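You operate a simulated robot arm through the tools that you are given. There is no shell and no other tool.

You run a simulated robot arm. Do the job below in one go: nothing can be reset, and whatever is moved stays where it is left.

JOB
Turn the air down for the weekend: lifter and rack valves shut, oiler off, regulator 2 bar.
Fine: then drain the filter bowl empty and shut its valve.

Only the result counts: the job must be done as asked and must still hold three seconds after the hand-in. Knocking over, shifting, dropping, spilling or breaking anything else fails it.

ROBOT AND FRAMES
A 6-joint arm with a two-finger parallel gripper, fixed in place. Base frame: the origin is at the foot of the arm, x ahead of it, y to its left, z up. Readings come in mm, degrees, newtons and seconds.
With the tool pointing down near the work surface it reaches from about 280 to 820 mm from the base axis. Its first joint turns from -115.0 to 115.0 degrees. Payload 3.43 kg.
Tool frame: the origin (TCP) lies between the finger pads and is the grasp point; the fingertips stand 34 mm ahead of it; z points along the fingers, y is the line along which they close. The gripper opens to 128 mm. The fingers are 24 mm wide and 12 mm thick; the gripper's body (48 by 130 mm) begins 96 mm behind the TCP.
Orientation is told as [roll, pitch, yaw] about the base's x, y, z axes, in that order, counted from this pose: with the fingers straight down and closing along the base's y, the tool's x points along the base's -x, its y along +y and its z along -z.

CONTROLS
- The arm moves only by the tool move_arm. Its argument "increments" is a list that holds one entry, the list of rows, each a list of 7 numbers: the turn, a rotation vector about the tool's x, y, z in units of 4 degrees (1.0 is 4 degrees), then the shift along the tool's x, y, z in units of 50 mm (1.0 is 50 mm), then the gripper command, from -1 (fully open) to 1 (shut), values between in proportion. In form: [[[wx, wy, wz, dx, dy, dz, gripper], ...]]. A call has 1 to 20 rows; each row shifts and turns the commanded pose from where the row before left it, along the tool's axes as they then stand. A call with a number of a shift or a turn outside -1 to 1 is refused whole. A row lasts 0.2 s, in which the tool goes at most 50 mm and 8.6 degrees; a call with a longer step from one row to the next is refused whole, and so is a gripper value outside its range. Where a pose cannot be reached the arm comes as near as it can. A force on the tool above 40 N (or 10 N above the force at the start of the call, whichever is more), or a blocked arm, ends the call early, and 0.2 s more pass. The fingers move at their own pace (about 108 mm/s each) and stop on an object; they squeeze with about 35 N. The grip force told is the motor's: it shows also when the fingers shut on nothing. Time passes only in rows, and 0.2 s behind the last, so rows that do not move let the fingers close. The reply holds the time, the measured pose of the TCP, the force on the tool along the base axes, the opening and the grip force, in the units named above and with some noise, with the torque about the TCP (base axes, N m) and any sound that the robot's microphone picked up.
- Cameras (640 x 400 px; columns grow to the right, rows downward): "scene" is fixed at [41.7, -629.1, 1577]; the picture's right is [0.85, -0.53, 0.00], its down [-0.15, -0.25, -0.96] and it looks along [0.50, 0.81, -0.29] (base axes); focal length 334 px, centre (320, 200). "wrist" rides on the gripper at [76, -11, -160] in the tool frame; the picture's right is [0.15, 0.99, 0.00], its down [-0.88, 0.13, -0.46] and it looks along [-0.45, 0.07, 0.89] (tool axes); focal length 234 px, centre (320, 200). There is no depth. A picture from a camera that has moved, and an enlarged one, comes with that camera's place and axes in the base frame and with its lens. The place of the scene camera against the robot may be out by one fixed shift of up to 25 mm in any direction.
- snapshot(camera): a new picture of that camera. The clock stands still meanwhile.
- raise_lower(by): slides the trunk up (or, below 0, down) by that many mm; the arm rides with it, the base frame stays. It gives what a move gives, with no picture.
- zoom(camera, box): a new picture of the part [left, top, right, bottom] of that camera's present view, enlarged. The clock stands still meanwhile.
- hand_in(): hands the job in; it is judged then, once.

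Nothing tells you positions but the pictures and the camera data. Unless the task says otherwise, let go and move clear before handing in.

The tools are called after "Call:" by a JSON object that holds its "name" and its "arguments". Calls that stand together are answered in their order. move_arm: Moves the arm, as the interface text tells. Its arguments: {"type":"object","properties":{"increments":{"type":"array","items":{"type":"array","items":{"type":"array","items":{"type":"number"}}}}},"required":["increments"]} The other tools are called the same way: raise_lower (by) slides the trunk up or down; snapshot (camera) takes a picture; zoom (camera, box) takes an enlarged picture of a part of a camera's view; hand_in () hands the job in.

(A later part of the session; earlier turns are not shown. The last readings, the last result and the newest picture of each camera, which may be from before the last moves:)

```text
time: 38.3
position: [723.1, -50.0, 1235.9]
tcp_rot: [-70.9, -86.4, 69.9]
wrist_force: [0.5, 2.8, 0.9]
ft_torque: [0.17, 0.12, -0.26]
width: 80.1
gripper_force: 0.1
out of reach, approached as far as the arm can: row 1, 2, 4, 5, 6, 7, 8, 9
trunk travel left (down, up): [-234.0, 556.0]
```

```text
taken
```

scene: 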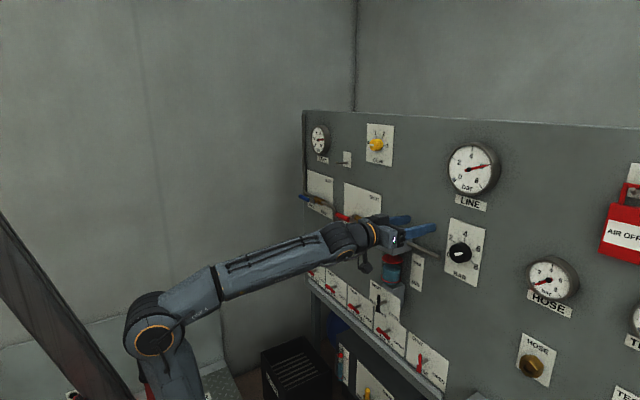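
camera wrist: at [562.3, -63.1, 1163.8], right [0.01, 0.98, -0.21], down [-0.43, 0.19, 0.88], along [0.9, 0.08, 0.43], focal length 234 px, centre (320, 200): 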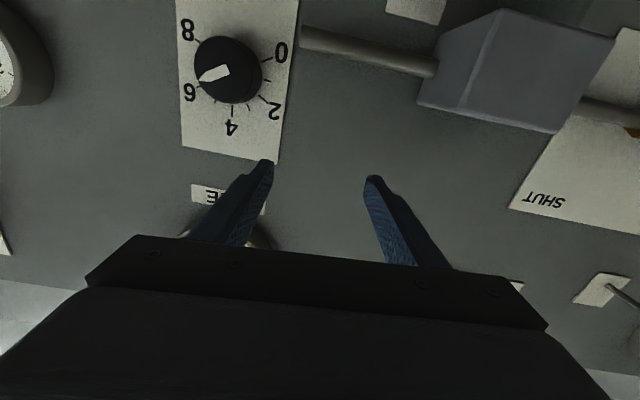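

The regulator knob triangulates to about (788, -156, 1173), and it reads about 6. I'll straighten the tool, back off a touch and move in front of it.

Call:
{"name": "move_arm", "arguments": {"increments": [[[-0.23, -0.3, 0.87, 0, 0, -0.4, -0.25], [0, 0, 0, 0, -0.7, 0, -0.25], [0, 0, 0, 0, -0.7, 0, -0.25], [0, 0, 0, 0.6, -0.7, 0, -0.25], [0, 0, 0, 0.62, 0, 0, -0.25]]]}}

Call:
{"name": "snapshot", "arguments": {"camera": "wrist"}}

Call:
{"name": "zoom", "arguments": {"camera": "wrist", "box": [220, 60, 440, 200]}}

```text
time: 39.5
position: [718.8, -152.8, 1175.8]
tcp_rot: [99.0, -86.5, -98.2]
wrist_force: [0.4, 0.6, -0.3]
ft_torque: [-0.01, 0.05, 0.01]
width: 80.0
gripper_force: 0.1
out of reach, approached as far as the arm can: row 1
trunk travel left (down, up): [-234.0, 556.0]
```

```text
taken
camera wrist: at [560.6, -160.7, 1098.5], right [-0.01, 1.0, -0.09], down [-0.47, 0.07, 0.88], along [0.89, 0.05, 0.46], focal length 234 px, centre (320, 200)
```

wrist: 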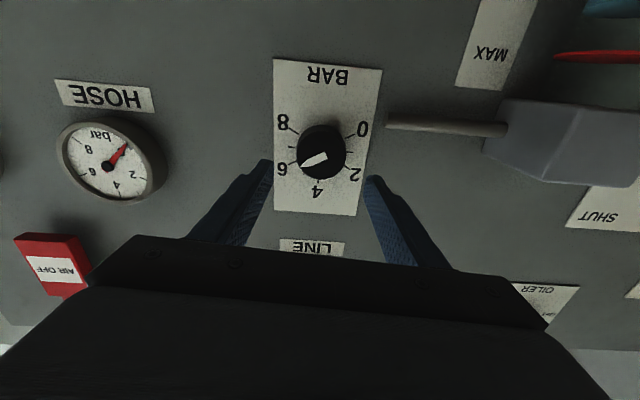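

```text
2.86 times, centred on (330, 130) of wrist
camera zoom: at [560.6, -160.7, 1098.5], right [-0.01, 1.0, -0.09], down [-0.47, 0.07, 0.88], along [0.89, 0.05, 0.46], focal length 669 px, centre (291, 400)
```

zoom: 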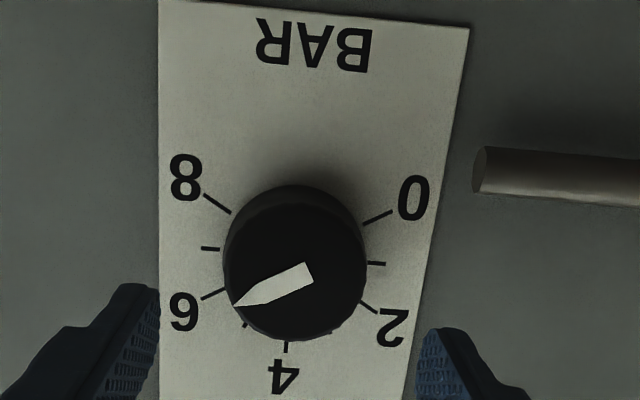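

The scale runs 30° per bar, so going from 6 to 2 is a 120° counter-clockwise turn. I'll centre on the knob and pre-roll about +56°.

Call:
{"name": "move_arm", "arguments": {"increments": [[[0, 0, 0, 0.18, 0.02, 0.2, -0.25], [0, 0, 1, 0, 0, 0, -0.25], [0, 0, 1, 0, 0, 0, -0.25], [0, 0, 1, 0, 0, 0, -0.25], [0, 0, 1, 0, 0, 0, -0.25], [0, 0, 1, 0, 0, 0, -0.25], [0, 0, 1, 0, 0, 0, -0.25], [0, 0, 1, 0, 0, 0, -0.25], [0, 0, 1, 0, 0, 0, -0.25], [0, 0, 1, 0, 0, 0, -0.25], [0, 0, 1, 0, 0, 0, -0.25], [0, 0, 1, 0, 0, 0, -0.25], [0, 0, 1, 0, 0, 0, -0.25], [0, 0, 1, 0, 0, 0, -0.25], [0, 0, 1, 0, 0, 0, -0.25]]]}}

Call:
{"name": "zoom", "arguments": {"camera": "wrist", "box": [220, 60, 440, 200]}}

Call:
{"name": "zoom", "arguments": {"camera": "scene", "box": [360, 180, 560, 305]}}

```text
time: 42.7
position: [730.5, -152.2, 1169.2]
tcp_rot: [90.6, -30.6, -89.5]
wrist_force: [0.2, 0.6, 0.2]
ft_torque: [0.02, 0.01, 0.0]
width: 80.0
gripper_force: 0.0
trunk travel left (down, up): [-234.0, 556.0]
```

```text
2.86 times, centred on (330, 130) of wrist
camera zoom: at [571.5, -93.9, 1119.0], right [-0.02, 0.63, 0.78], down [-0.45, -0.7, 0.56], along [0.89, -0.34, 0.29], focal length 669 px, centre (291, 400)
```

zoom: 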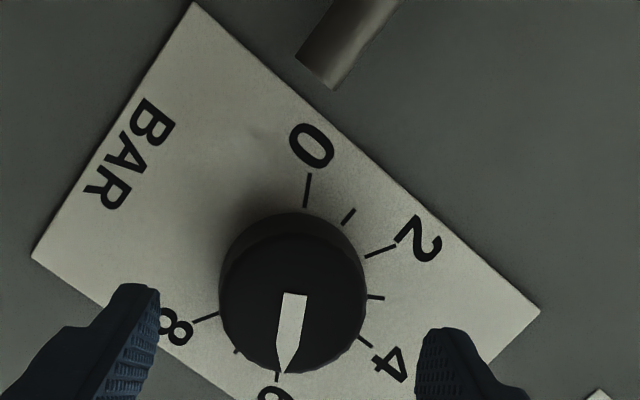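

```text
3.20 times, centred on (460, 242) of scene
camera zoom: at [41.7, -629.1, 1577.0], right [0.85, -0.53, 0.0], down [-0.15, -0.25, -0.96], along [0.5, 0.81, -0.29], focal length 1070 px, centre (-128, 64)
```

zoom: 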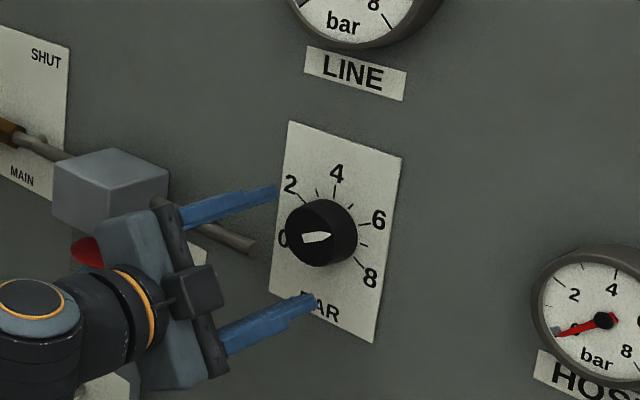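

I'm well centred, so I'll advance to the knob.

Call:
{"name": "move_arm", "arguments": {"increments": [[[0, 0, 0, 0, 0, 0.45, -0.25], [0, 0, 0, 0, 0, 0.4, -0.25], [0, 0, 0, 0, 0, 0, -0.25]]]}}

Call:
{"name": "zoom", "arguments": {"camera": "wrist", "box": [220, 110, 420, 250]}}

Call:
{"name": "zoom", "arguments": {"camera": "scene", "box": [360, 180, 560, 305]}}

```text
time: 43.5
position: [773.3, -148.5, 1170.1]
tcp_rot: [90.7, -30.6, -89.5]
wrist_force: [0.5, -0.6, 0.3]
ft_torque: [0.01, -0.03, 0.0]
width: 80.1
gripper_force: 0.1
trunk travel left (down, up): [-234.0, 556.0]
```

```text
2.86 times, centred on (320, 180) of wrist
camera zoom: at [614.1, -92.5, 1119.4], right [-0.01, 0.63, 0.78], down [-0.45, -0.7, 0.56], along [0.89, -0.34, 0.29], focal length 669 px, centre (320, 257)
```

zoom: 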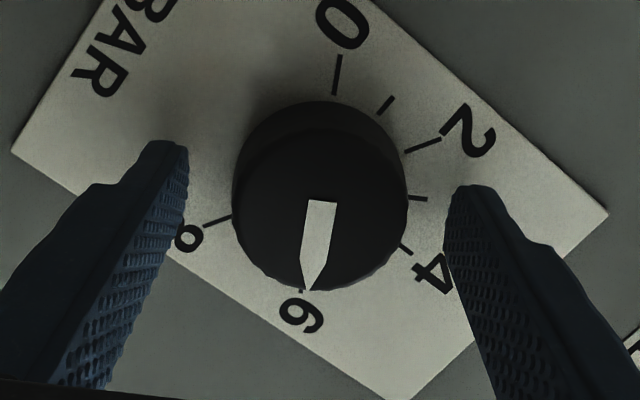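

```text
3.20 times, centred on (460, 242) of scene
camera zoom: at [41.7, -629.1, 1577.0], right [0.85, -0.53, 0.0], down [-0.15, -0.25, -0.96], along [0.5, 0.81, -0.29], focal length 1070 px, centre (-128, 64)
```

zoom: 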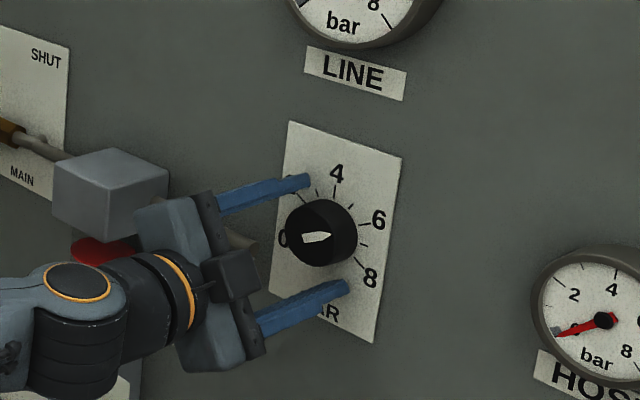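

Call:
{"name": "move_arm", "arguments": {"increments": [[[0, 0, 0, -0.03, 0, 0, 0.1], [0, 0, 0, 0, 0, 0, 1], [0, 0, 0, 0, 0, 0, 1], [0, 0, 0, 0, 0, 0, 1]]]}}

```text
time: 44.5
position: [773.2, -151.5, 1170.3]
tcp_rot: [90.5, -30.6, -89.5]
wrist_force: [-3.8, 1.1, -4.1]
ft_torque: [-0.02, 0.19, 0.17]
width: 52.3
gripper_force: 45.6
trunk travel left (down, up): [-234.0, 556.0]
```

The regulator knob is gripped (52 mm). I'll turn it counter-clockwise in steps.

Call:
{"name": "move_arm", "arguments": {"increments": [[[0, 0, -1, 0, 0, 0, 1], [0, 0, -1, 0, 0, 0, 1], [0, 0, -1, 0, 0, 0, 1], [0, 0, -1, 0, 0, 0, 1], [0, 0, -1, 0, 0, 0, 1], [0, 0, -1, 0, 0, 0, 1], [0, 0, -1, 0, 0, 0, 1], [0, 0, -1, 0, 0, 0, 1]]]}}

Call:
{"name": "zoom", "arguments": {"camera": "wrist", "box": [220, 110, 420, 250]}}

Call:
{"name": "zoom", "arguments": {"camera": "scene", "box": [420, 130, 540, 220]}}

```text
time: 46.3
position: [773.1, -151.4, 1171.1]
tcp_rot: [91.2, -62.7, -90.2]
wrist_force: [4.8, 2.4, 3.6]
ft_torque: [0.0, 0.02, 0.3]
width: 52.0
gripper_force: 45.0
trunk travel left (down, up): [-234.0, 556.0]
```

```text
2.86 times, centred on (320, 180) of wrist
camera zoom: at [614.8, -128.6, 1096.2], right [-0.02, 0.95, 0.32], down [-0.46, -0.29, 0.84], along [0.89, -0.14, 0.44], focal length 669 px, centre (320, 257)
```

zoom: 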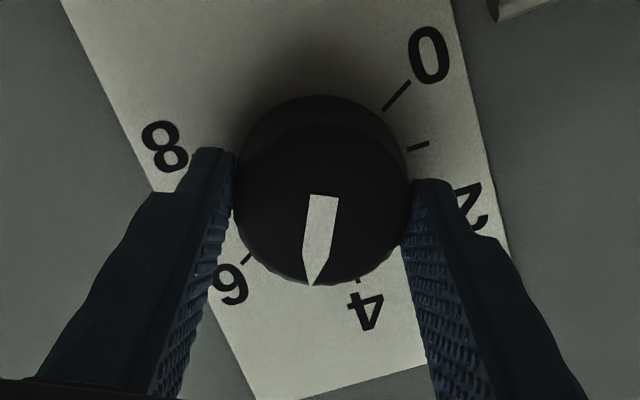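

```text
4.44 times, centred on (480, 175) of scene
camera zoom: at [41.7, -629.1, 1577.0], right [0.85, -0.53, 0.0], down [-0.15, -0.25, -0.96], along [0.5, 0.81, -0.29], focal length 1486 px, centre (-391, 311)
```

zoom: 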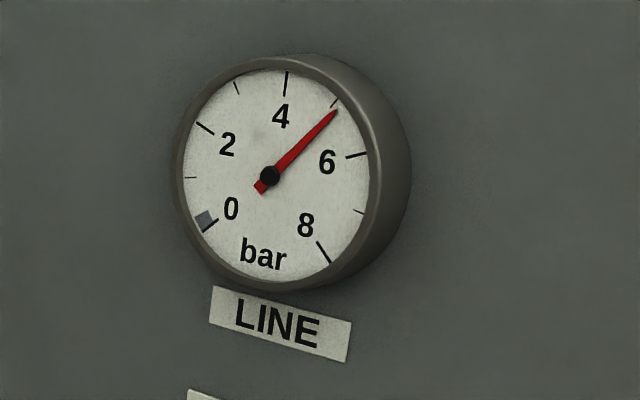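

The line now reads 5 bar, so the gauge tracks the knob. I'll carry on another 80° or so.

Call:
{"name": "move_arm", "arguments": {"increments": [[[0, 0, -1, 0, 0, 0, 1], [0, 0, -1, 0, 0, 0, 1], [0, 0, -1, 0, 0, 0, 1], [0, 0, -1, 0, 0, 0, 1], [0, 0, -1, 0, 0, 0, 1], [0, 0, -1, 0, 0, 0, 1], [0, 0, -1, 0, 0, 0, 1], [0, 0, -1, 0, 0, 0, 1], [0, 0, -1, 0, 0, 0, 1], [0, 0, -1, 0, 0, 0, 1]]]}}

Call:
{"name": "move_arm", "arguments": {"increments": [[[0, 0, -1, 0, 0, 0, 1], [0, 0, -1, 0, 0, 0, 1], [0, 0, -1, 0, 0, 0, 1], [0, 0, -1, 0, 0, 0, 1], [0, 0, -1, 0, 0, 0, 1], [0, 0, -1, 0, 0, 0, 1], [0, 0, -1, 0, 0, 0, 1], [0, 0, -1, 0, 0, 0, 1], [0, 0, -1, 0, 0, 0, 1], [0, 0, -1, 0, 0, 0, 1]]]}}

Call:
{"name": "zoom", "arguments": {"camera": "wrist", "box": [220, 110, 420, 250]}}

Call:
{"name": "zoom", "arguments": {"camera": "scene", "box": [420, 130, 540, 220]}}

```text
time: 48.5
position: [772.6, -151.0, 1171.2]
tcp_rot: [-92.4, -77.4, 93.2]
wrist_force: [11.1, 5.7, 11.5]
ft_torque: [-0.01, -0.44, 0.01]
width: 52.0
gripper_force: 44.7
trunk travel left (down, up): [-234.0, 556.0]
```

```text
time: 50.7
position: [773.2, -151.1, 1170.3]
tcp_rot: [-90.6, -37.3, 91.1]
wrist_force: [-6.5, 13.9, -3.1]
ft_torque: [-0.01, -0.09, 0.86]
width: 51.5
gripper_force: 45.0
trunk travel left (down, up): [-234.0, 556.0]
```

```text
2.86 times, centred on (320, 180) of wrist
camera zoom: at [615.1, -219.9, 1131.0], right [0.0, 0.48, -0.88], down [-0.47, 0.77, 0.43], along [0.88, 0.41, 0.23], focal length 669 px, centre (320, 257)
```

zoom: 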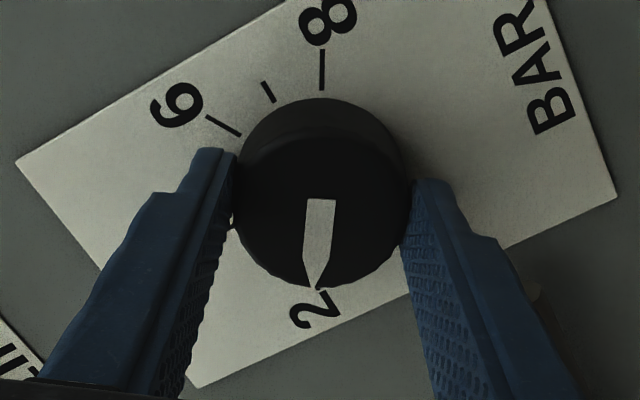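

```text
4.44 times, centred on (480, 175) of scene
camera zoom: at [41.7, -629.1, 1577.0], right [0.85, -0.53, 0.0], down [-0.15, -0.25, -0.96], along [0.5, 0.81, -0.29], focal length 1486 px, centre (-391, 311)
```

zoom: 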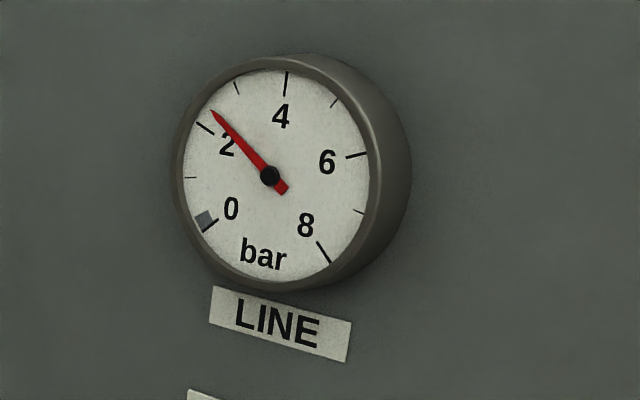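

The gauge is at about 2.3 bar, so roughly 8° more.

Call:
{"name": "move_arm", "arguments": {"increments": [[[0, 0, -1, 0, 0, 0, 1], [0, 0, -1, 0, 0, 0, 1], [0, 0, 0, 0, 0, 0, 1], [0, 0, 0, 0, 0, 0, 1]]]}}

Call:
{"name": "zoom", "arguments": {"camera": "scene", "box": [445, 140, 505, 200]}}

Call:
{"name": "zoom", "arguments": {"camera": "wrist", "box": [220, 110, 420, 250]}}

```text
time: 51.7
position: [772.8, -150.5, 1170.2]
tcp_rot: [-90.4, -29.5, 91.0]
wrist_force: [-11.8, 14.2, -9.8]
ft_torque: [-0.03, 0.42, 0.45]
width: 51.5
gripper_force: 45.2
trunk travel left (down, up): [-234.0, 556.0]
```

```text
6.67 times, centred on (475, 170) of scene
camera zoom: at [41.7, -629.1, 1577.0], right [0.85, -0.53, 0.0], down [-0.15, -0.25, -0.96], along [0.5, 0.81, -0.29], focal length 2228 px, centre (-713, 400)
```

zoom: 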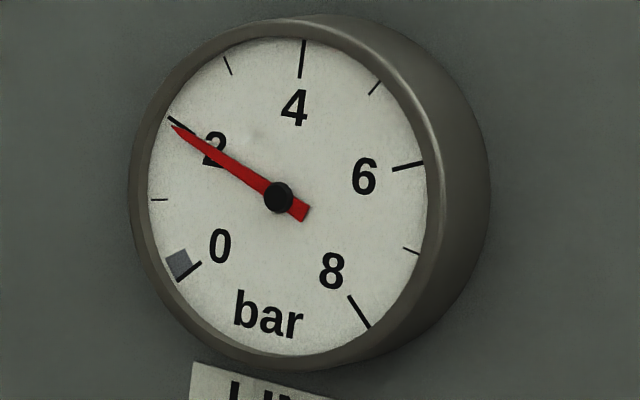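

```text
2.86 times, centred on (320, 180) of wrist
camera zoom: at [615.0, -224.4, 1140.6], right [0.0, 0.36, -0.93], down [-0.47, 0.82, 0.31], along [0.88, 0.44, 0.17], focal length 669 px, centre (320, 257)
```

zoom: 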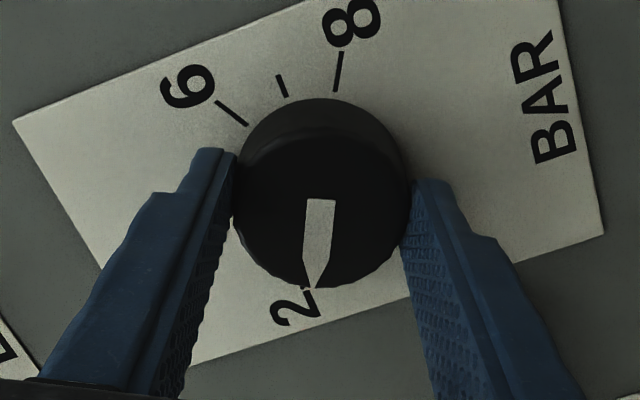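

It reads 2 bar or a hair under. I'll release, back off and check the gauge settles.

Call:
{"name": "move_arm", "arguments": {"increments": [[[0, 0, 0.3, 0, 0, 0, 1], [0, 0, 0, 0, 0, 0, 1], [0, 0, 0, 0, 0, 0, 0], [0, 0, 0, 0, 0, 0, -0.25], [0, 0, 0, 0, 0, -0.5, -0.25], [0, 0, 0, 0, 0, -0.4, -0.25]]]}}

Call:
{"name": "zoom", "arguments": {"camera": "scene", "box": [445, 140, 505, 200]}}

Call:
{"name": "zoom", "arguments": {"camera": "wrist", "box": [220, 80, 420, 220]}}

Call:
{"name": "snapshot", "arguments": {"camera": "wrist"}}

```text
time: 53.1
position: [728.9, -152.4, 1169.4]
tcp_rot: [-90.5, -30.5, 90.9]
wrist_force: [0.3, -0.3, -0.2]
ft_torque: [-0.03, 0.01, 0.01]
width: 80.3
gripper_force: 0.3
trunk travel left (down, up): [-234.0, 556.0]
```

```text
6.67 times, centred on (475, 170) of scene
camera zoom: at [41.7, -629.1, 1577.0], right [0.85, -0.53, 0.0], down [-0.15, -0.25, -0.96], along [0.5, 0.81, -0.29], focal length 2228 px, centre (-713, 400)
```

zoom: 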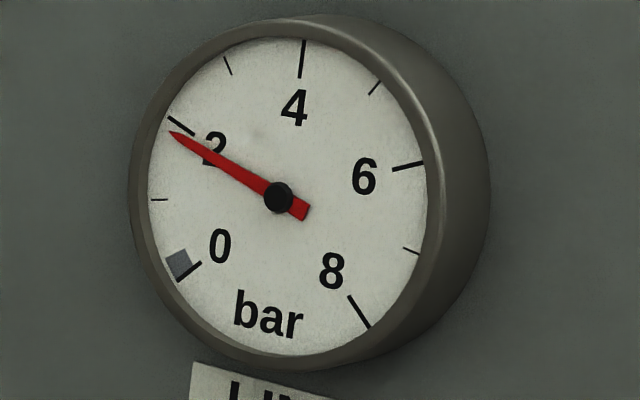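

```text
2.86 times, centred on (320, 150) of wrist
camera zoom: at [570.5, -225.3, 1138.8], right [0.0, 0.38, -0.93], down [-0.47, 0.82, 0.33], along [0.88, 0.43, 0.18], focal length 669 px, centre (320, 343)
```

zoom: 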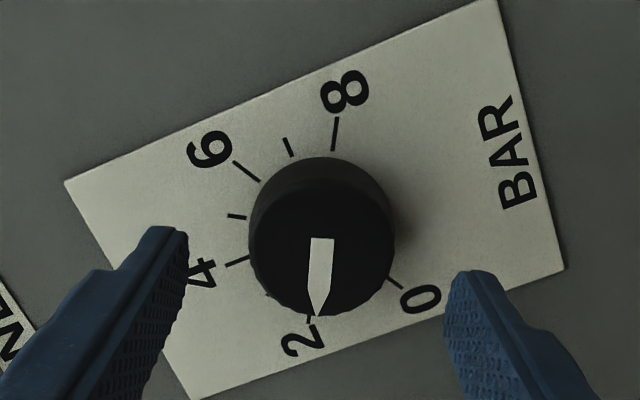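

```text
taken
camera wrist: at [570.5, -225.3, 1138.8], right [0.0, 0.38, -0.93], down [-0.47, 0.82, 0.33], along [0.88, 0.43, 0.18], focal length 234 px, centre (320, 200)
```

wrist: 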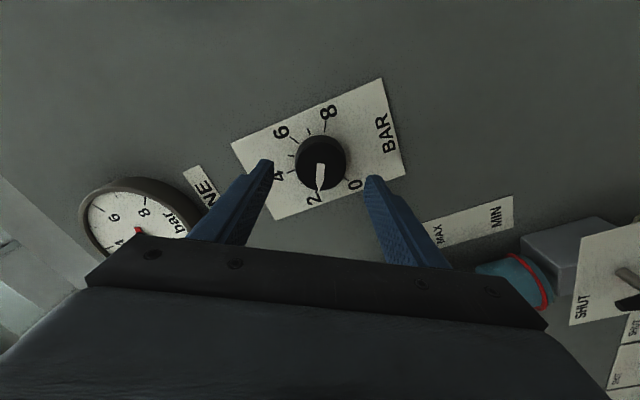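

The needle may still be settling, slightly below 2. I'll wait a moment and re-read.

Call:
{"name": "move_arm", "arguments": {"increments": [[[0, 0, 0, 0, 0, 0, -0.25], [0, 0, 0, 0, 0, 0, -0.25], [0, 0, 0, 0, 0, 0, -0.25], [0, 0, 0, 0, 0, 0, -0.25], [0, 0, 0, 0, 0, 0, -0.25]]]}}

Call:
{"name": "zoom", "arguments": {"camera": "scene", "box": [445, 140, 505, 200]}}

Call:
{"name": "zoom", "arguments": {"camera": "wrist", "box": [280, 110, 370, 200]}}

```text
time: 54.3
position: [728.8, -153.3, 1168.8]
tcp_rot: [-90.6, -30.6, 91.1]
wrist_force: [-0.2, -0.3, -0.1]
ft_torque: [-0.01, 0.02, -0.02]
width: 80.0
gripper_force: 0.1
trunk travel left (down, up): [-234.0, 556.0]
```

```text
6.67 times, centred on (475, 170) of scene
camera zoom: at [41.7, -629.1, 1577.0], right [0.85, -0.53, 0.0], down [-0.15, -0.25, -0.96], along [0.5, 0.81, -0.29], focal length 2228 px, centre (-713, 400)
```

zoom: 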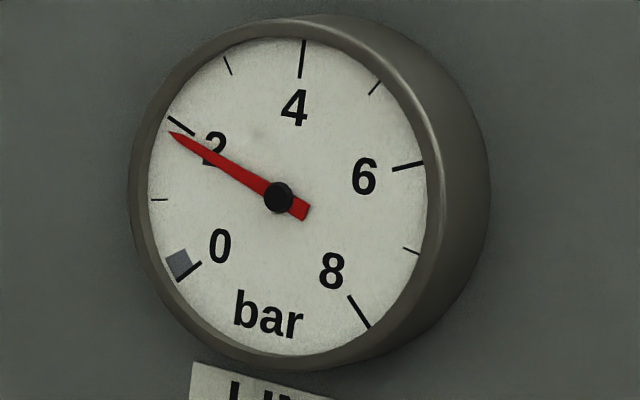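

```text
4.44 times, centred on (325, 155) of wrist
camera zoom: at [570.6, -225.1, 1139.1], right [0.0, 0.38, -0.93], down [-0.47, 0.82, 0.33], along [0.88, 0.43, 0.18], focal length 1041 px, centre (298, 400)
```

zoom: 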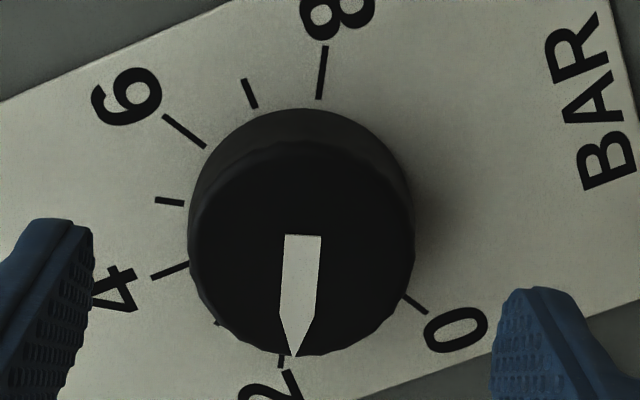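

It's steady at about 1.87 bar, with the pointer just past the 2 tick. I'll re-grip and turn it back about 4°.

Call:
{"name": "move_arm", "arguments": {"increments": [[[0, 0, 0, 0, 0, 0.5, -0.25], [0, 0, 0, 0, 0, 0.39, -0.25], [0, 0, 0, 0, 0, 0, 0.1], [0, 0, 0, 0, 0, 0, 1], [0, 0, 0, 0, 0, 0, 1], [0, 0, 0, 0, 0, 0, 1], [0, 0, 0, 0, 0, 0, 1], [0, 0, 0, 0, 0, 0, 1]]]}}

Call:
{"name": "zoom", "arguments": {"camera": "scene", "box": [445, 140, 505, 200]}}

Call:
{"name": "zoom", "arguments": {"camera": "wrist", "box": [260, 120, 380, 210]}}

```text
time: 56.1
position: [773.4, -151.7, 1169.7]
tcp_rot: [-90.5, -30.6, 91.1]
wrist_force: [-12.5, 8.9, -19.1]
ft_torque: [-0.02, 0.44, 0.87]
width: 51.6
gripper_force: 45.3
trunk travel left (down, up): [-234.0, 556.0]
```

```text
6.67 times, centred on (475, 170) of scene
camera zoom: at [41.7, -629.1, 1577.0], right [0.85, -0.53, 0.0], down [-0.15, -0.25, -0.96], along [0.5, 0.81, -0.29], focal length 2228 px, centre (-713, 400)
```

zoom: 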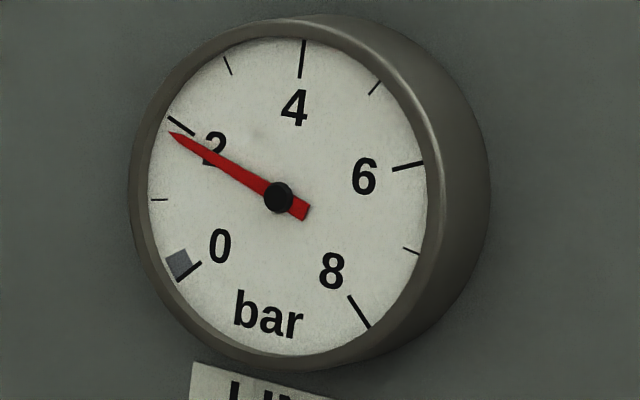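

```text
4.44 times, centred on (320, 165) of wrist
camera zoom: at [615.3, -224.0, 1139.3], right [0.0, 0.38, -0.93], down [-0.47, 0.82, 0.33], along [0.88, 0.43, 0.18], focal length 1041 px, centre (320, 356)
```

zoom: 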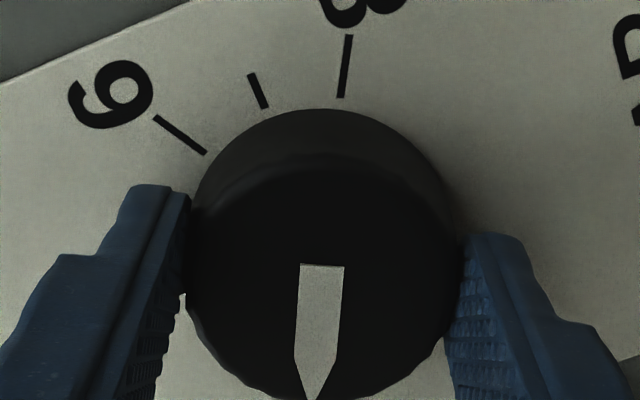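

Call:
{"name": "move_arm", "arguments": {"increments": [[[0, 0, 0.5, 0, 0, 0, 1], [0, 0, 0.5, 0, 0, 0, 1], [0, 0, 0, 0, 0, 0, 1], [0, 0, 0, 0, 0, 0, 1], [0, 0, 0, 0, 0, 0, 1], [0, 0, 0, 0, 0, 0, 1], [0, 0, 0, 0, 0, 0, 1], [0, 0, 0, 0, 0, 0, 1]]]}}

Call:
{"name": "zoom", "arguments": {"camera": "scene", "box": [445, 140, 505, 200]}}

```text
time: 57.9
position: [773.1, -150.2, 1169.3]
tcp_rot: [-90.5, -34.6, 91.1]
wrist_force: [-4.0, 11.1, -19.4]
ft_torque: [-0.02, 0.6, 0.58]
width: 51.3
gripper_force: 44.9
trunk travel left (down, up): [-234.0, 556.0]
```

```text
6.67 times, centred on (475, 170) of scene
camera zoom: at [41.7, -629.1, 1577.0], right [0.85, -0.53, 0.0], down [-0.15, -0.25, -0.96], along [0.5, 0.81, -0.29], focal length 2228 px, centre (-713, 400)
```

zoom: 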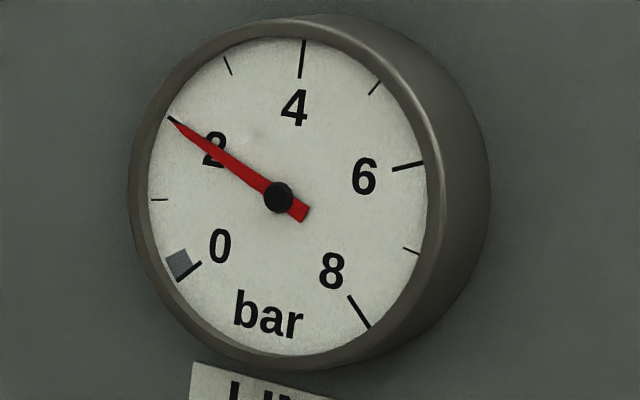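

It's now exactly at 2 bar. I'll release and confirm.

Call:
{"name": "move_arm", "arguments": {"increments": [[[0, 0, 0, 0, 0, 0, 0], [0, 0, 0, 0, 0, 0, -0.25], [0, 0, 0, 0, 0, 0, -0.25], [0, 0, 0, 0, 0, -0.5, -0.25], [0, 0, 0, 0, 0, -0.4, -0.25], [0, 0, 0, 0, 0, 0, -0.25], [0, 0, 0, 0, 0, 0, -0.25], [0, 0, 0, 0, 0, 0, -0.25]]]}}

Call:
{"name": "zoom", "arguments": {"camera": "scene", "box": [445, 140, 505, 200]}}

Call:
{"name": "zoom", "arguments": {"camera": "wrist", "box": [280, 110, 370, 200]}}

```text
time: 59.7
position: [727.0, -152.3, 1170.8]
tcp_rot: [-90.6, -34.6, 91.1]
wrist_force: [0.5, 0.7, 0.3]
ft_torque: [-0.03, -0.03, 0.02]
width: 80.2
gripper_force: 0.0
trunk travel left (down, up): [-234.0, 556.0]
```

```text
6.67 times, centred on (475, 170) of scene
camera zoom: at [41.7, -629.1, 1577.0], right [0.85, -0.53, 0.0], down [-0.15, -0.25, -0.96], along [0.5, 0.81, -0.29], focal length 2228 px, centre (-713, 400)
```

zoom: 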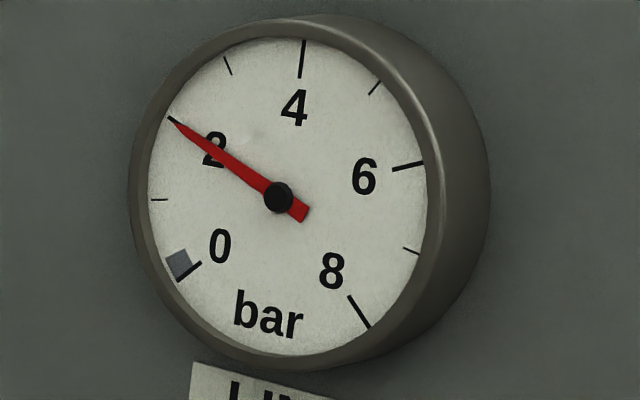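

```text
4.44 times, centred on (325, 155) of wrist
camera zoom: at [569.7, -222.5, 1134.2], right [0.0, 0.44, -0.9], down [-0.47, 0.79, 0.39], along [0.88, 0.42, 0.21], focal length 1041 px, centre (298, 400)
```

zoom: 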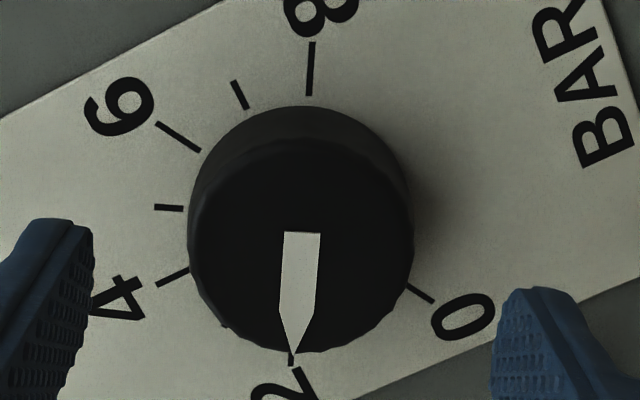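

The regulator is at 2 bar. Next are the lifter and rack valves on the bottom row at left. I'll roll back to neutral, lower the arm and retract clear of the protruding parts.

Call:
{"name": "move_arm", "arguments": {"increments": [[[0, 0, 1, 0, 0, -0.5, -0.25], [0, 0, 1, 0, 0, 0, -0.25], [0, 0, 1, 0, 0, 0, -0.25], [0, 0, 1, 0, 0, 0, -0.25], [0, 0, 1, 0, 0, 0, -0.25], [0, 0, 1, 0, 0, 0, -0.25], [0, 0, 1, 0, 0, 0, -0.25], [0, 0, 1, 0, 0, 0, -0.25], [0, 0, 1, 0, 0, 0, -0.25], [0, 0, 1, 0, 0, 0, -0.25], [0, 0, 1, 0, 0, 0, -0.25], [0, 0, 1, 0, 0, 0, -0.25], [0, 0, 1, 0, 0, 0, -0.25], [0, 0, 0.85, 0, 0, 0, -0.25]]]}}

Call:
{"name": "move_arm", "arguments": {"increments": [[[0, 0, 0, 0.8, 0, 0, -0.25], [0, 0, 0, 0.8, 0, -0.3, -0.25], [0, 0, 0, 0.8, 0, -0.3, -0.25]]]}}

```text
time: 62.7
position: [703.3, -152.2, 1168.6]
tcp_rot: [173.7, -89.6, -172.9]
wrist_force: [-0.1, 0.4, -0.9]
ft_torque: [0.0, 0.0, 0.03]
width: 79.8
gripper_force: 0.0
trunk travel left (down, up): [-234.0, 556.0]
```

```text
time: 63.5
position: [683.5, -157.5, 1046.1]
tcp_rot: [178.2, -89.4, -177.2]
wrist_force: [-0.9, 0.1, 0.4]
ft_torque: [0.03, 0.01, -0.01]
width: 79.8
gripper_force: 0.0
out of reach, approached as far as the arm can: row 2, 3
trunk travel left (down, up): [-234.0, 556.0]
```

Retracting with a level tool is limited here, so I'll pitch the tool down while pulling back. That lets me cross in front of the filter and bowl valve with clearance.

Call:
{"name": "move_arm", "arguments": {"increments": [[[0, 1, 0, 0, 0, 0, -0.25], [0, 1, 0, 0, 0, -0.2, -0.25], [0, 1, 0, 0, 0, -0.2, -0.25], [0, 1, 0, 0, 0, -0.2, -0.25], [0, 1, 0, 0, 0, -0.25, -0.25], [0, 1, 0, 0, 0, -0.25, -0.25], [0, 1, 0, 0, 0, -0.25, -0.25], [0, 1, 0, 0, 0, -0.25, -0.25], [0, 1, 0, 0, 0, -0.25, -0.25], [0, 1, 0, 0, 0, -0.25, -0.25], [0, 1, 0, 0, 0, -0.25, -0.25], [0, 1, 0, 0, 0, -0.25, -0.25]]]}}

Call:
{"name": "snapshot", "arguments": {"camera": "scene"}}

Call:
{"name": "snapshot", "arguments": {"camera": "wrist"}}

```text
time: 66.1
position: [598.7, -179.5, 1097.2]
tcp_rot: [0.0, -42.4, 0.7]
wrist_force: [0.0, 0.3, 0.0]
ft_torque: [0.0, -0.02, -0.01]
width: 80.1
gripper_force: 0.2
out of reach, approached as far as the arm can: row 1, 2, 3, 4, 5, 6
trunk travel left (down, up): [-234.0, 556.0]
```

```text
taken
```

scene: 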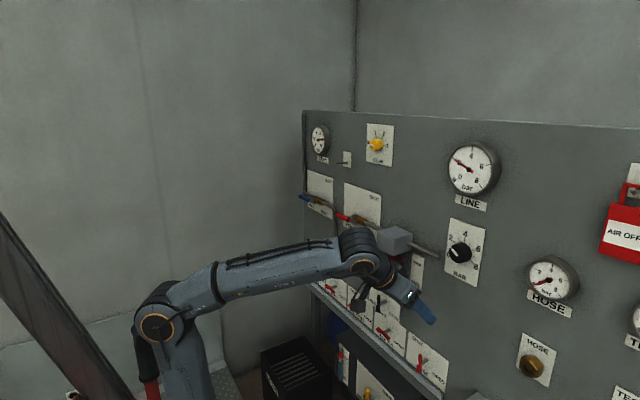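

```text
taken
camera wrist: at [436.0, -192.3, 1163.3], right [-0.12, 0.99, -0.1], down [0.34, 0.13, 0.93], along [0.93, 0.08, -0.35], focal length 234 px, centre (320, 200)
```

wrist: 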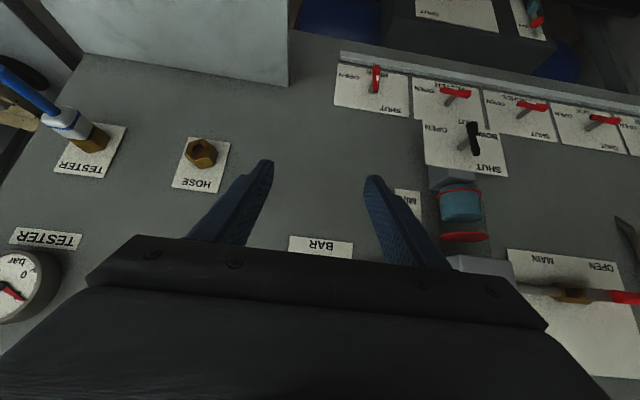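

I have a good overview of the panel from here. I'll swing left at this stand-off toward the rack and lifter valves.

Call:
{"name": "move_arm", "arguments": {"increments": [[[0, 0, 0, 0.4, 0.6, -0.35, -0.25], [0, 0, 0, 0, 1, 0, -0.25], [0, 0, 0, 0, 1, 0, -0.25], [0, 0, 0, 0, 1, 0, -0.25], [0, 0, 0, 0, 1, 0, -0.25], [0, 0, 0, 0, 1, 0, -0.25]]]}}

Call:
{"name": "move_arm", "arguments": {"increments": [[[0, 0, 0, 0, 1, 0, -0.25], [0, 0, 0, 0, 1, 0, -0.25], [0, 0, 0, 0, 1, 0, -0.25], [0, 0, 0, 0, 1, 0, -0.25], [0, 0, 0, 0, 1, 0, -0.25], [0, 0, 0, 0, 1, 0, -0.25]]]}}

Call:
{"name": "snapshot", "arguments": {"camera": "scene"}}

Call:
{"name": "snapshot", "arguments": {"camera": "wrist"}}

```text
time: 67.5
position: [614.7, 84.3, 1120.3]
tcp_rot: [0.0, -42.5, 0.8]
wrist_force: [-0.7, 0.2, -0.2]
ft_torque: [0.0, 0.0, -0.01]
width: 79.9
gripper_force: 0.1
out of reach, approached as far as the arm can: row 1, 2, 3, 4
trunk travel left (down, up): [-234.0, 556.0]
```

```text
time: 68.9
position: [609.7, 384.2, 1120.2]
tcp_rot: [0.0, -42.6, 0.8]
wrist_force: [0.4, -0.2, 0.5]
ft_torque: [0.08, 0.02, 0.03]
width: 80.2
gripper_force: 0.0
trunk travel left (down, up): [-234.0, 556.0]
```

```text
taken
```

scene: 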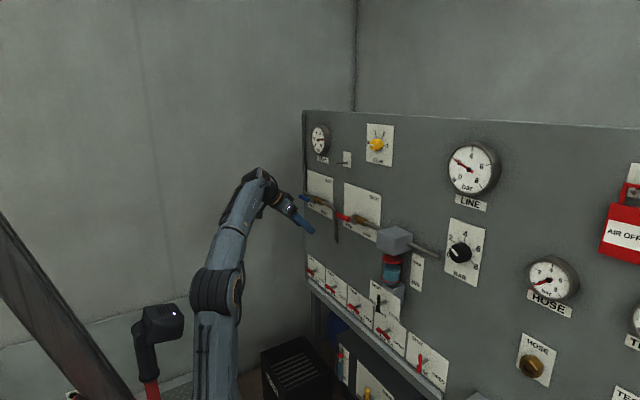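

```text
taken
camera wrist: at [446.4, 370.7, 1185.8], right [-0.12, 0.99, -0.1], down [0.34, 0.13, 0.93], along [0.93, 0.08, -0.35], focal length 234 px, centre (320, 200)
```

wrist: 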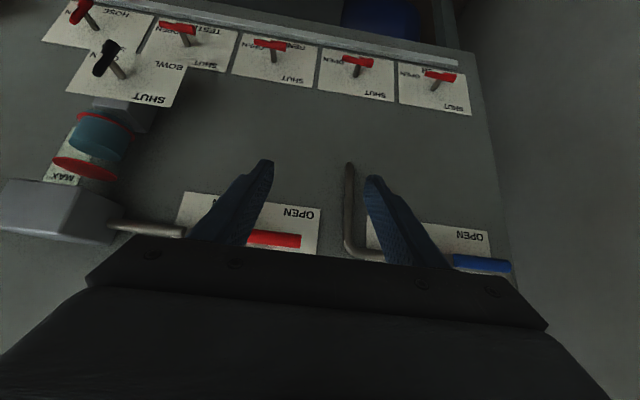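

The path is clear. I'll retreat a little, then lower the trunk toward valve height, remembering it also creeps forward.

Call:
{"name": "move_arm", "arguments": {"increments": [[[0, 0, 0, 0.59, 0, -0.54, -0.25], [0, 0, 0, 0.4, 0, -0.37, -0.25]]]}}

Call:
{"name": "raise_lower", "arguments": {"by": -120}}

```text
time: 69.5
position: [541.5, 383.2, 1119.2]
tcp_rot: [0.0, -42.5, 0.9]
wrist_force: [0.7, 0.2, 0.1]
ft_torque: [0.04, 0.02, -0.01]
width: 80.2
gripper_force: 0.0
trunk travel left (down, up): [-234.0, 556.0]
```

```text
time: 71.0
position: [542.5, 383.1, 998.2]
tcp_rot: [0.1, -42.6, 0.8]
wrist_force: [-0.5, 0.1, 0.3]
ft_torque: [-0.01, 0.01, 0.02]
width: 80.1
gripper_force: 0.1
trunk travel left (down, up): [-114.0, 676.0]
```

Call:
{"name": "raise_lower", "arguments": {"by": -112}}

Call:
{"name": "snapshot", "arguments": {"camera": "wrist"}}

Call:
{"name": "snapshot", "arguments": {"camera": "scene"}}

```text
time: 72.4
position: [543.9, 384.6, 887.3]
tcp_rot: [-0.1, -42.5, 0.7]
wrist_force: [-0.2, -0.5, -0.5]
ft_torque: [0.0, -0.02, -0.02]
width: 80.0
gripper_force: 0.1
trunk travel left (down, up): [-2.0, 788.0]
```

```text
taken
camera wrist: at [380.5, 370.4, 952.5], right [-0.12, 0.99, -0.1], down [0.34, 0.13, 0.93], along [0.93, 0.08, -0.35], focal length 234 px, centre (320, 200)
```

wrist: 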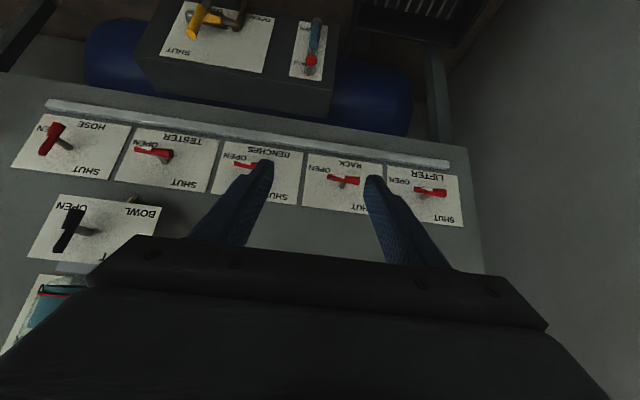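

```text
taken
```

scene: 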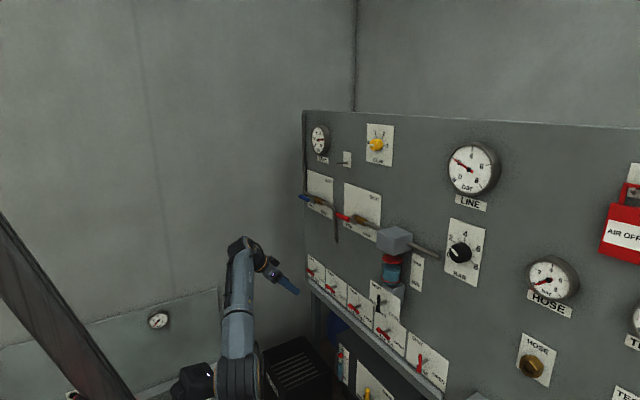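

Triangulating from these two views, the bottom-row handles sit at about x 783, z 750. Rack is near y≈448, lifter near y≈625, and the bowl handle is further out at about (721, 70, 914). I'll level the tool with the fingers closed and look at the rack handle from the front.

Call:
{"name": "move_arm", "arguments": {"increments": [[[0, -1, 0, 0, 0, 0.2, 1], [0, -1, 0, 0, 0, 0.2, 1], [0, -1, 0, 0, 0, 0.2, 1], [0, -1, 0, 0, 0, 0.2, 1], [0, -1, 0, 0, 0, 0.2, 1], [0, -1, 0, 0, 0, 0.2, 1], [0, -1, 0, 0, 0, 0.2, 1], [0, -1, 0, 0, 0, 0.2, 1], [0, -1, 0, 0, 0, 0, 1], [0, -1, 0, 0, 0, 0, 1], [0, -1, 0, 0, 0, 0, 1], [0, -0.85, 0, 0, 0, 0, 1]]]}}

Call:
{"name": "snapshot", "arguments": {"camera": "wrist"}}

Call:
{"name": "snapshot", "arguments": {"camera": "scene"}}

```text
time: 75.0
position: [609.0, 385.3, 841.7]
tcp_rot: [-9.5, -90.0, 10.3]
wrist_force: [-0.1, -0.6, -0.2]
ft_torque: [-0.01, 0.03, 0.0]
width: 0.0
gripper_force: 33.3
trunk travel left (down, up): [-2.0, 788.0]
```

```text
taken
camera wrist: at [451.0, 371.5, 766.5], right [-0.01, 0.99, -0.15], down [-0.46, 0.12, 0.88], along [0.89, 0.08, 0.45], focal length 234 px, centre (320, 200)
```

wrist: 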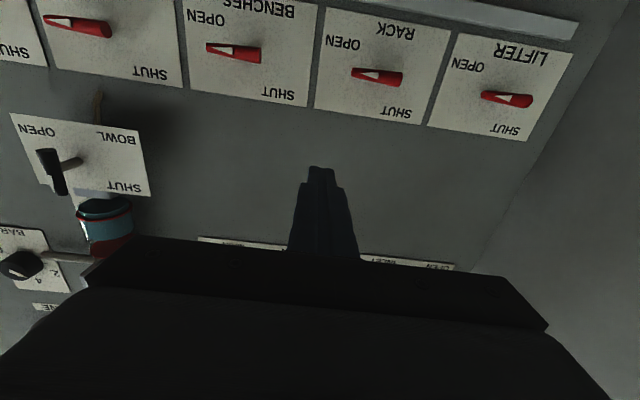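

```text
taken
```

scene: 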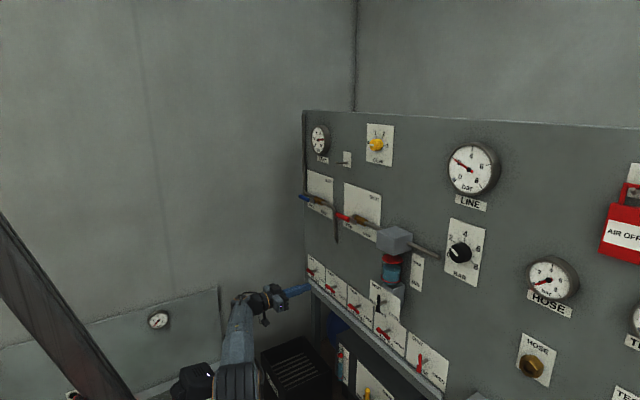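

Call:
{"name": "zoom", "arguments": {"camera": "wrist", "box": [310, 0, 590, 160]}}

Call:
{"name": "zoom", "arguments": {"camera": "wrist", "box": [0, 0, 200, 280]}}

```text
2.29 times, centred on (450, 80) of wrist
camera zoom: at [451.0, 371.5, 766.5], right [-0.01, 0.99, -0.15], down [-0.46, 0.12, 0.88], along [0.89, 0.08, 0.45], focal length 535 px, centre (23, 474)
```

zoom: 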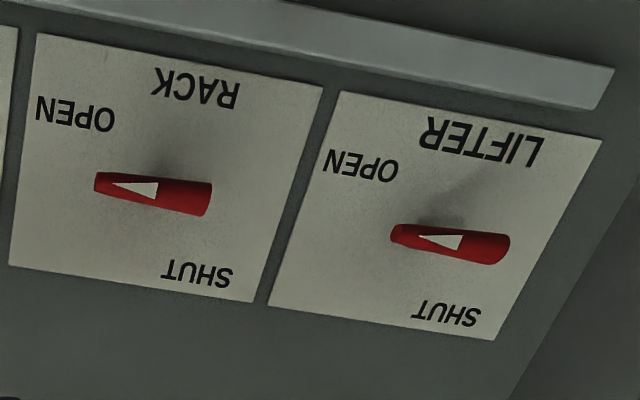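

```text
1.43 times, centred on (100, 140) of wrist
camera zoom: at [451.0, 371.5, 766.5], right [-0.01, 0.99, -0.15], down [-0.46, 0.12, 0.88], along [0.89, 0.08, 0.45], focal length 334 px, centre (634, 286)
```

zoom: 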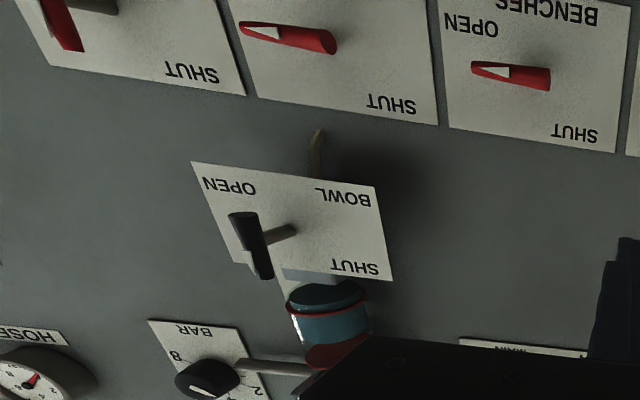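

The white wedges show both valves pointing to OPEN (right), and SHUT is pointing up. I'll close the fingers and push the right end of each handle upward, starting with rack. First I'll move below its right end.

Call:
{"name": "move_arm", "arguments": {"increments": [[[0, 0, 0, 0.77, 0.25, 0.1, 1], [0, 0, 0, 0.77, 0.25, 0.1, 1], [0, 0, 0, 0.77, 0.25, 0.1, 1], [0, 0, 0, 0, 0, 0.8, 1], [0, 0, 0, 0, 0, 0.8, 1]]]}}

Call:
{"name": "snapshot", "arguments": {"camera": "wrist"}}

Call:
{"name": "zoom", "arguments": {"camera": "scene", "box": [260, 230, 420, 330]}}

```text
time: 76.2
position: [705.9, 426.2, 730.8]
tcp_rot: [12.5, -89.9, -11.7]
wrist_force: [0.5, -0.4, -0.8]
ft_torque: [-0.03, 0.02, 0.01]
width: 0.3
gripper_force: 32.7
trunk travel left (down, up): [-2.0, 788.0]
```

```text
taken
camera wrist: at [547.0, 411.7, 654.1], right [-0.01, 0.99, -0.15], down [-0.46, 0.12, 0.88], along [0.89, 0.08, 0.45], focal length 234 px, centre (320, 200)
```

wrist: 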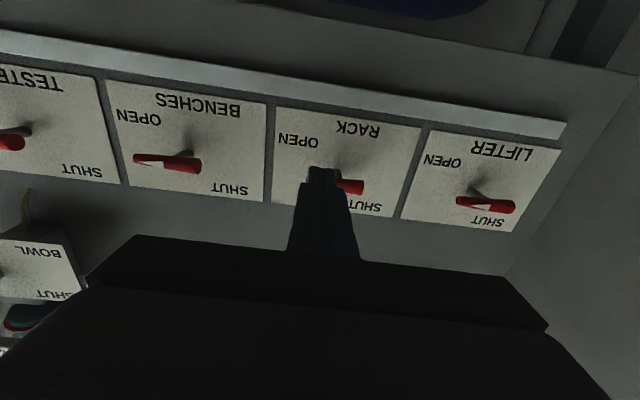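

```text
4.00 times, centred on (340, 280) of scene
camera zoom: at [41.7, -629.1, 1577.0], right [0.85, -0.53, 0.0], down [-0.15, -0.25, -0.96], along [0.5, 0.81, -0.29], focal length 1337 px, centre (240, -120)
```

zoom: 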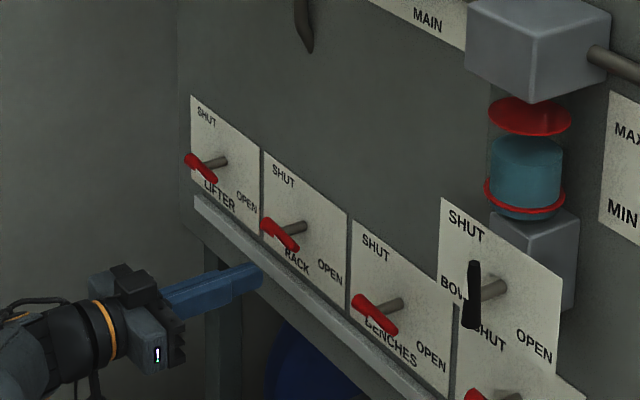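

Lifter's handle centre is confirmed at about (782, 622, 752), with rack at about (782, 447, 752). I'll drop slightly and slide the fingertips under the right arm of the rack handle.

Call:
{"name": "move_arm", "arguments": {"increments": [[[0, 0, 0, 0.14, -0.04, 0, 1], [0, 0, 0, 0, 0, 0.4, 1], [0, 0, 0, 0, 0, 0.4, 1], [0, 0, 0, 0, 0, 0.3, 1]]]}}

Call:
{"name": "zoom", "arguments": {"camera": "scene", "box": [280, 240, 400, 320]}}

Call:
{"name": "snapshot", "arguments": {"camera": "wrist"}}

```text
time: 77.2
position: [759.5, 423.2, 720.1]
tcp_rot: [9.6, -89.9, -8.8]
wrist_force: [0.0, -0.2, 0.1]
ft_torque: [0.0, -0.04, 0.02]
width: 0.2
gripper_force: 33.1
trunk travel left (down, up): [-2.0, 788.0]
```

```text
5.00 times, centred on (340, 280) of scene
camera zoom: at [41.7, -629.1, 1577.0], right [0.85, -0.53, 0.0], down [-0.15, -0.25, -0.96], along [0.5, 0.81, -0.29], focal length 1671 px, centre (220, -200)
```

zoom: 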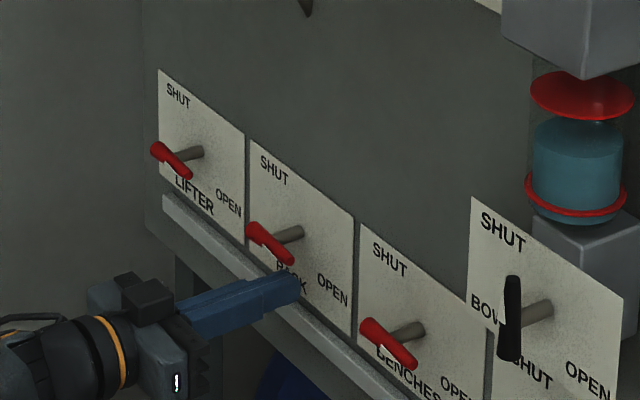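

```text
taken
camera wrist: at [600.7, 409.8, 644.7], right [-0.01, 0.99, -0.15], down [-0.46, 0.12, 0.88], along [0.89, 0.08, 0.45], focal length 234 px, centre (320, 200)
```

wrist: 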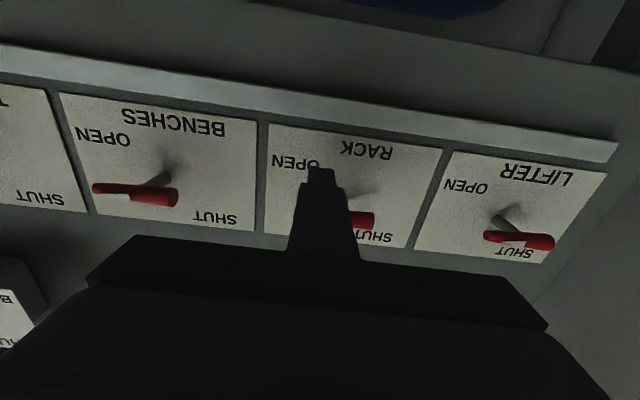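

The fingertips are under the handle's right arm. I'll sweep up along an arc to swing the handle vertical.

Call:
{"name": "move_arm", "arguments": {"increments": [[[0, 0, 0, -0.2, 0, 0, 1], [0, 0, 0, -0.16, 0, 0, 1], [0, 0, 0, -0.24, -0.04, 0, 1], [0, 0, 0, -0.24, 0, 0, 1], [0, 0, 0, -0.2, 0.06, 0, 1], [0, 0, 0, -0.14, 0.1, 0, 1], [0, 0, 0, -0.04, 0.04, 0, 1]]]}}

Call:
{"name": "zoom", "arguments": {"camera": "scene", "box": [280, 240, 400, 320]}}

Call:
{"name": "snapshot", "arguments": {"camera": "wrist"}}

```text
time: 78.8
position: [758.2, 431.6, 780.3]
tcp_rot: [5.4, -89.9, -4.8]
wrist_force: [0.8, -0.7, 0.6]
ft_torque: [0.03, -0.01, -0.03]
width: 0.1
gripper_force: 32.7
trunk travel left (down, up): [-2.0, 788.0]
```

```text
5.00 times, centred on (340, 280) of scene
camera zoom: at [41.7, -629.1, 1577.0], right [0.85, -0.53, 0.0], down [-0.15, -0.25, -0.96], along [0.5, 0.81, -0.29], focal length 1671 px, centre (220, -200)
```

zoom: 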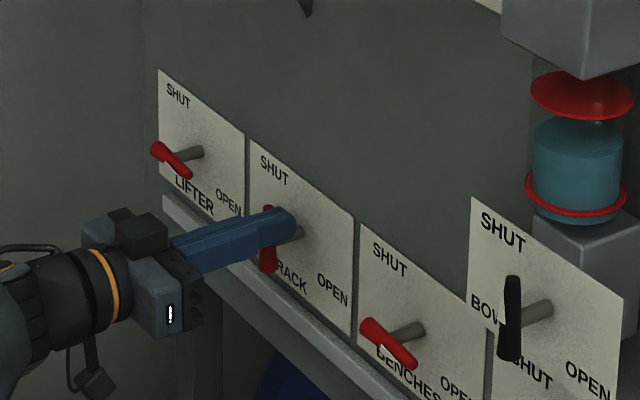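

```text
taken
camera wrist: at [599.8, 417.4, 704.8], right [-0.01, 0.99, -0.15], down [-0.46, 0.12, 0.88], along [0.89, 0.08, 0.45], focal length 234 px, centre (320, 200)
```

wrist: 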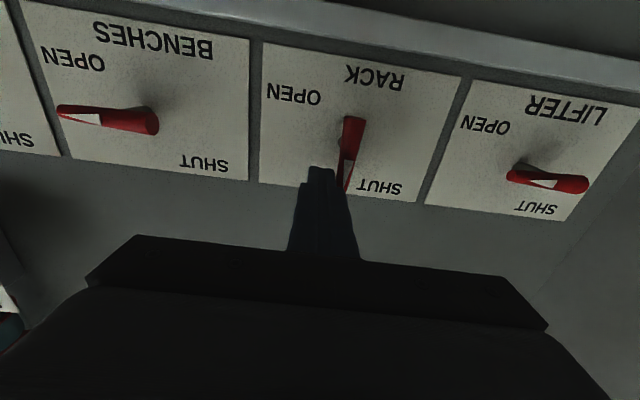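

The rack handle swung to vertical. I'll nudge it a little further to be sure it's at the stop.

Call:
{"name": "move_arm", "arguments": {"increments": [[[0, 0, 0, 0, 0.06, 0, 1], [0, 0, 0, 0, 0.06, 0, 1], [0, 0, 0, 0, 0, 0, 1]]]}}

Call:
{"name": "zoom", "arguments": {"camera": "wrist", "box": [240, 60, 440, 220]}}

```text
time: 79.4
position: [759.8, 431.1, 781.7]
tcp_rot: [59.1, -89.8, -59.2]
wrist_force: [-5.4, -23.8, -0.7]
ft_torque: [-0.2, 0.07, -0.5]
width: 0.0
gripper_force: 32.8
trunk travel left (down, up): [-2.0, 788.0]
stopped in row 3: the force on the tool passed its limit at 44 N (the readings are from after the stop); the commanded pose is now the measured one
```

```text
2.50 times, centred on (340, 140) of wrist
camera zoom: at [599.7, 420.2, 704.8], right [0.0, 0.99, -0.14], down [-0.45, 0.13, 0.88], along [0.89, 0.07, 0.45], focal length 585 px, centre (270, 350)
```

zoom: 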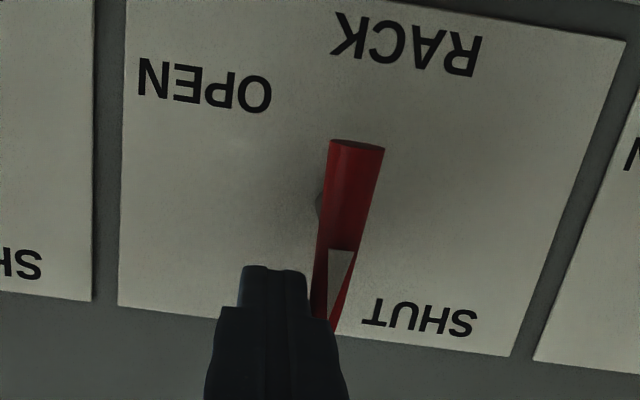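

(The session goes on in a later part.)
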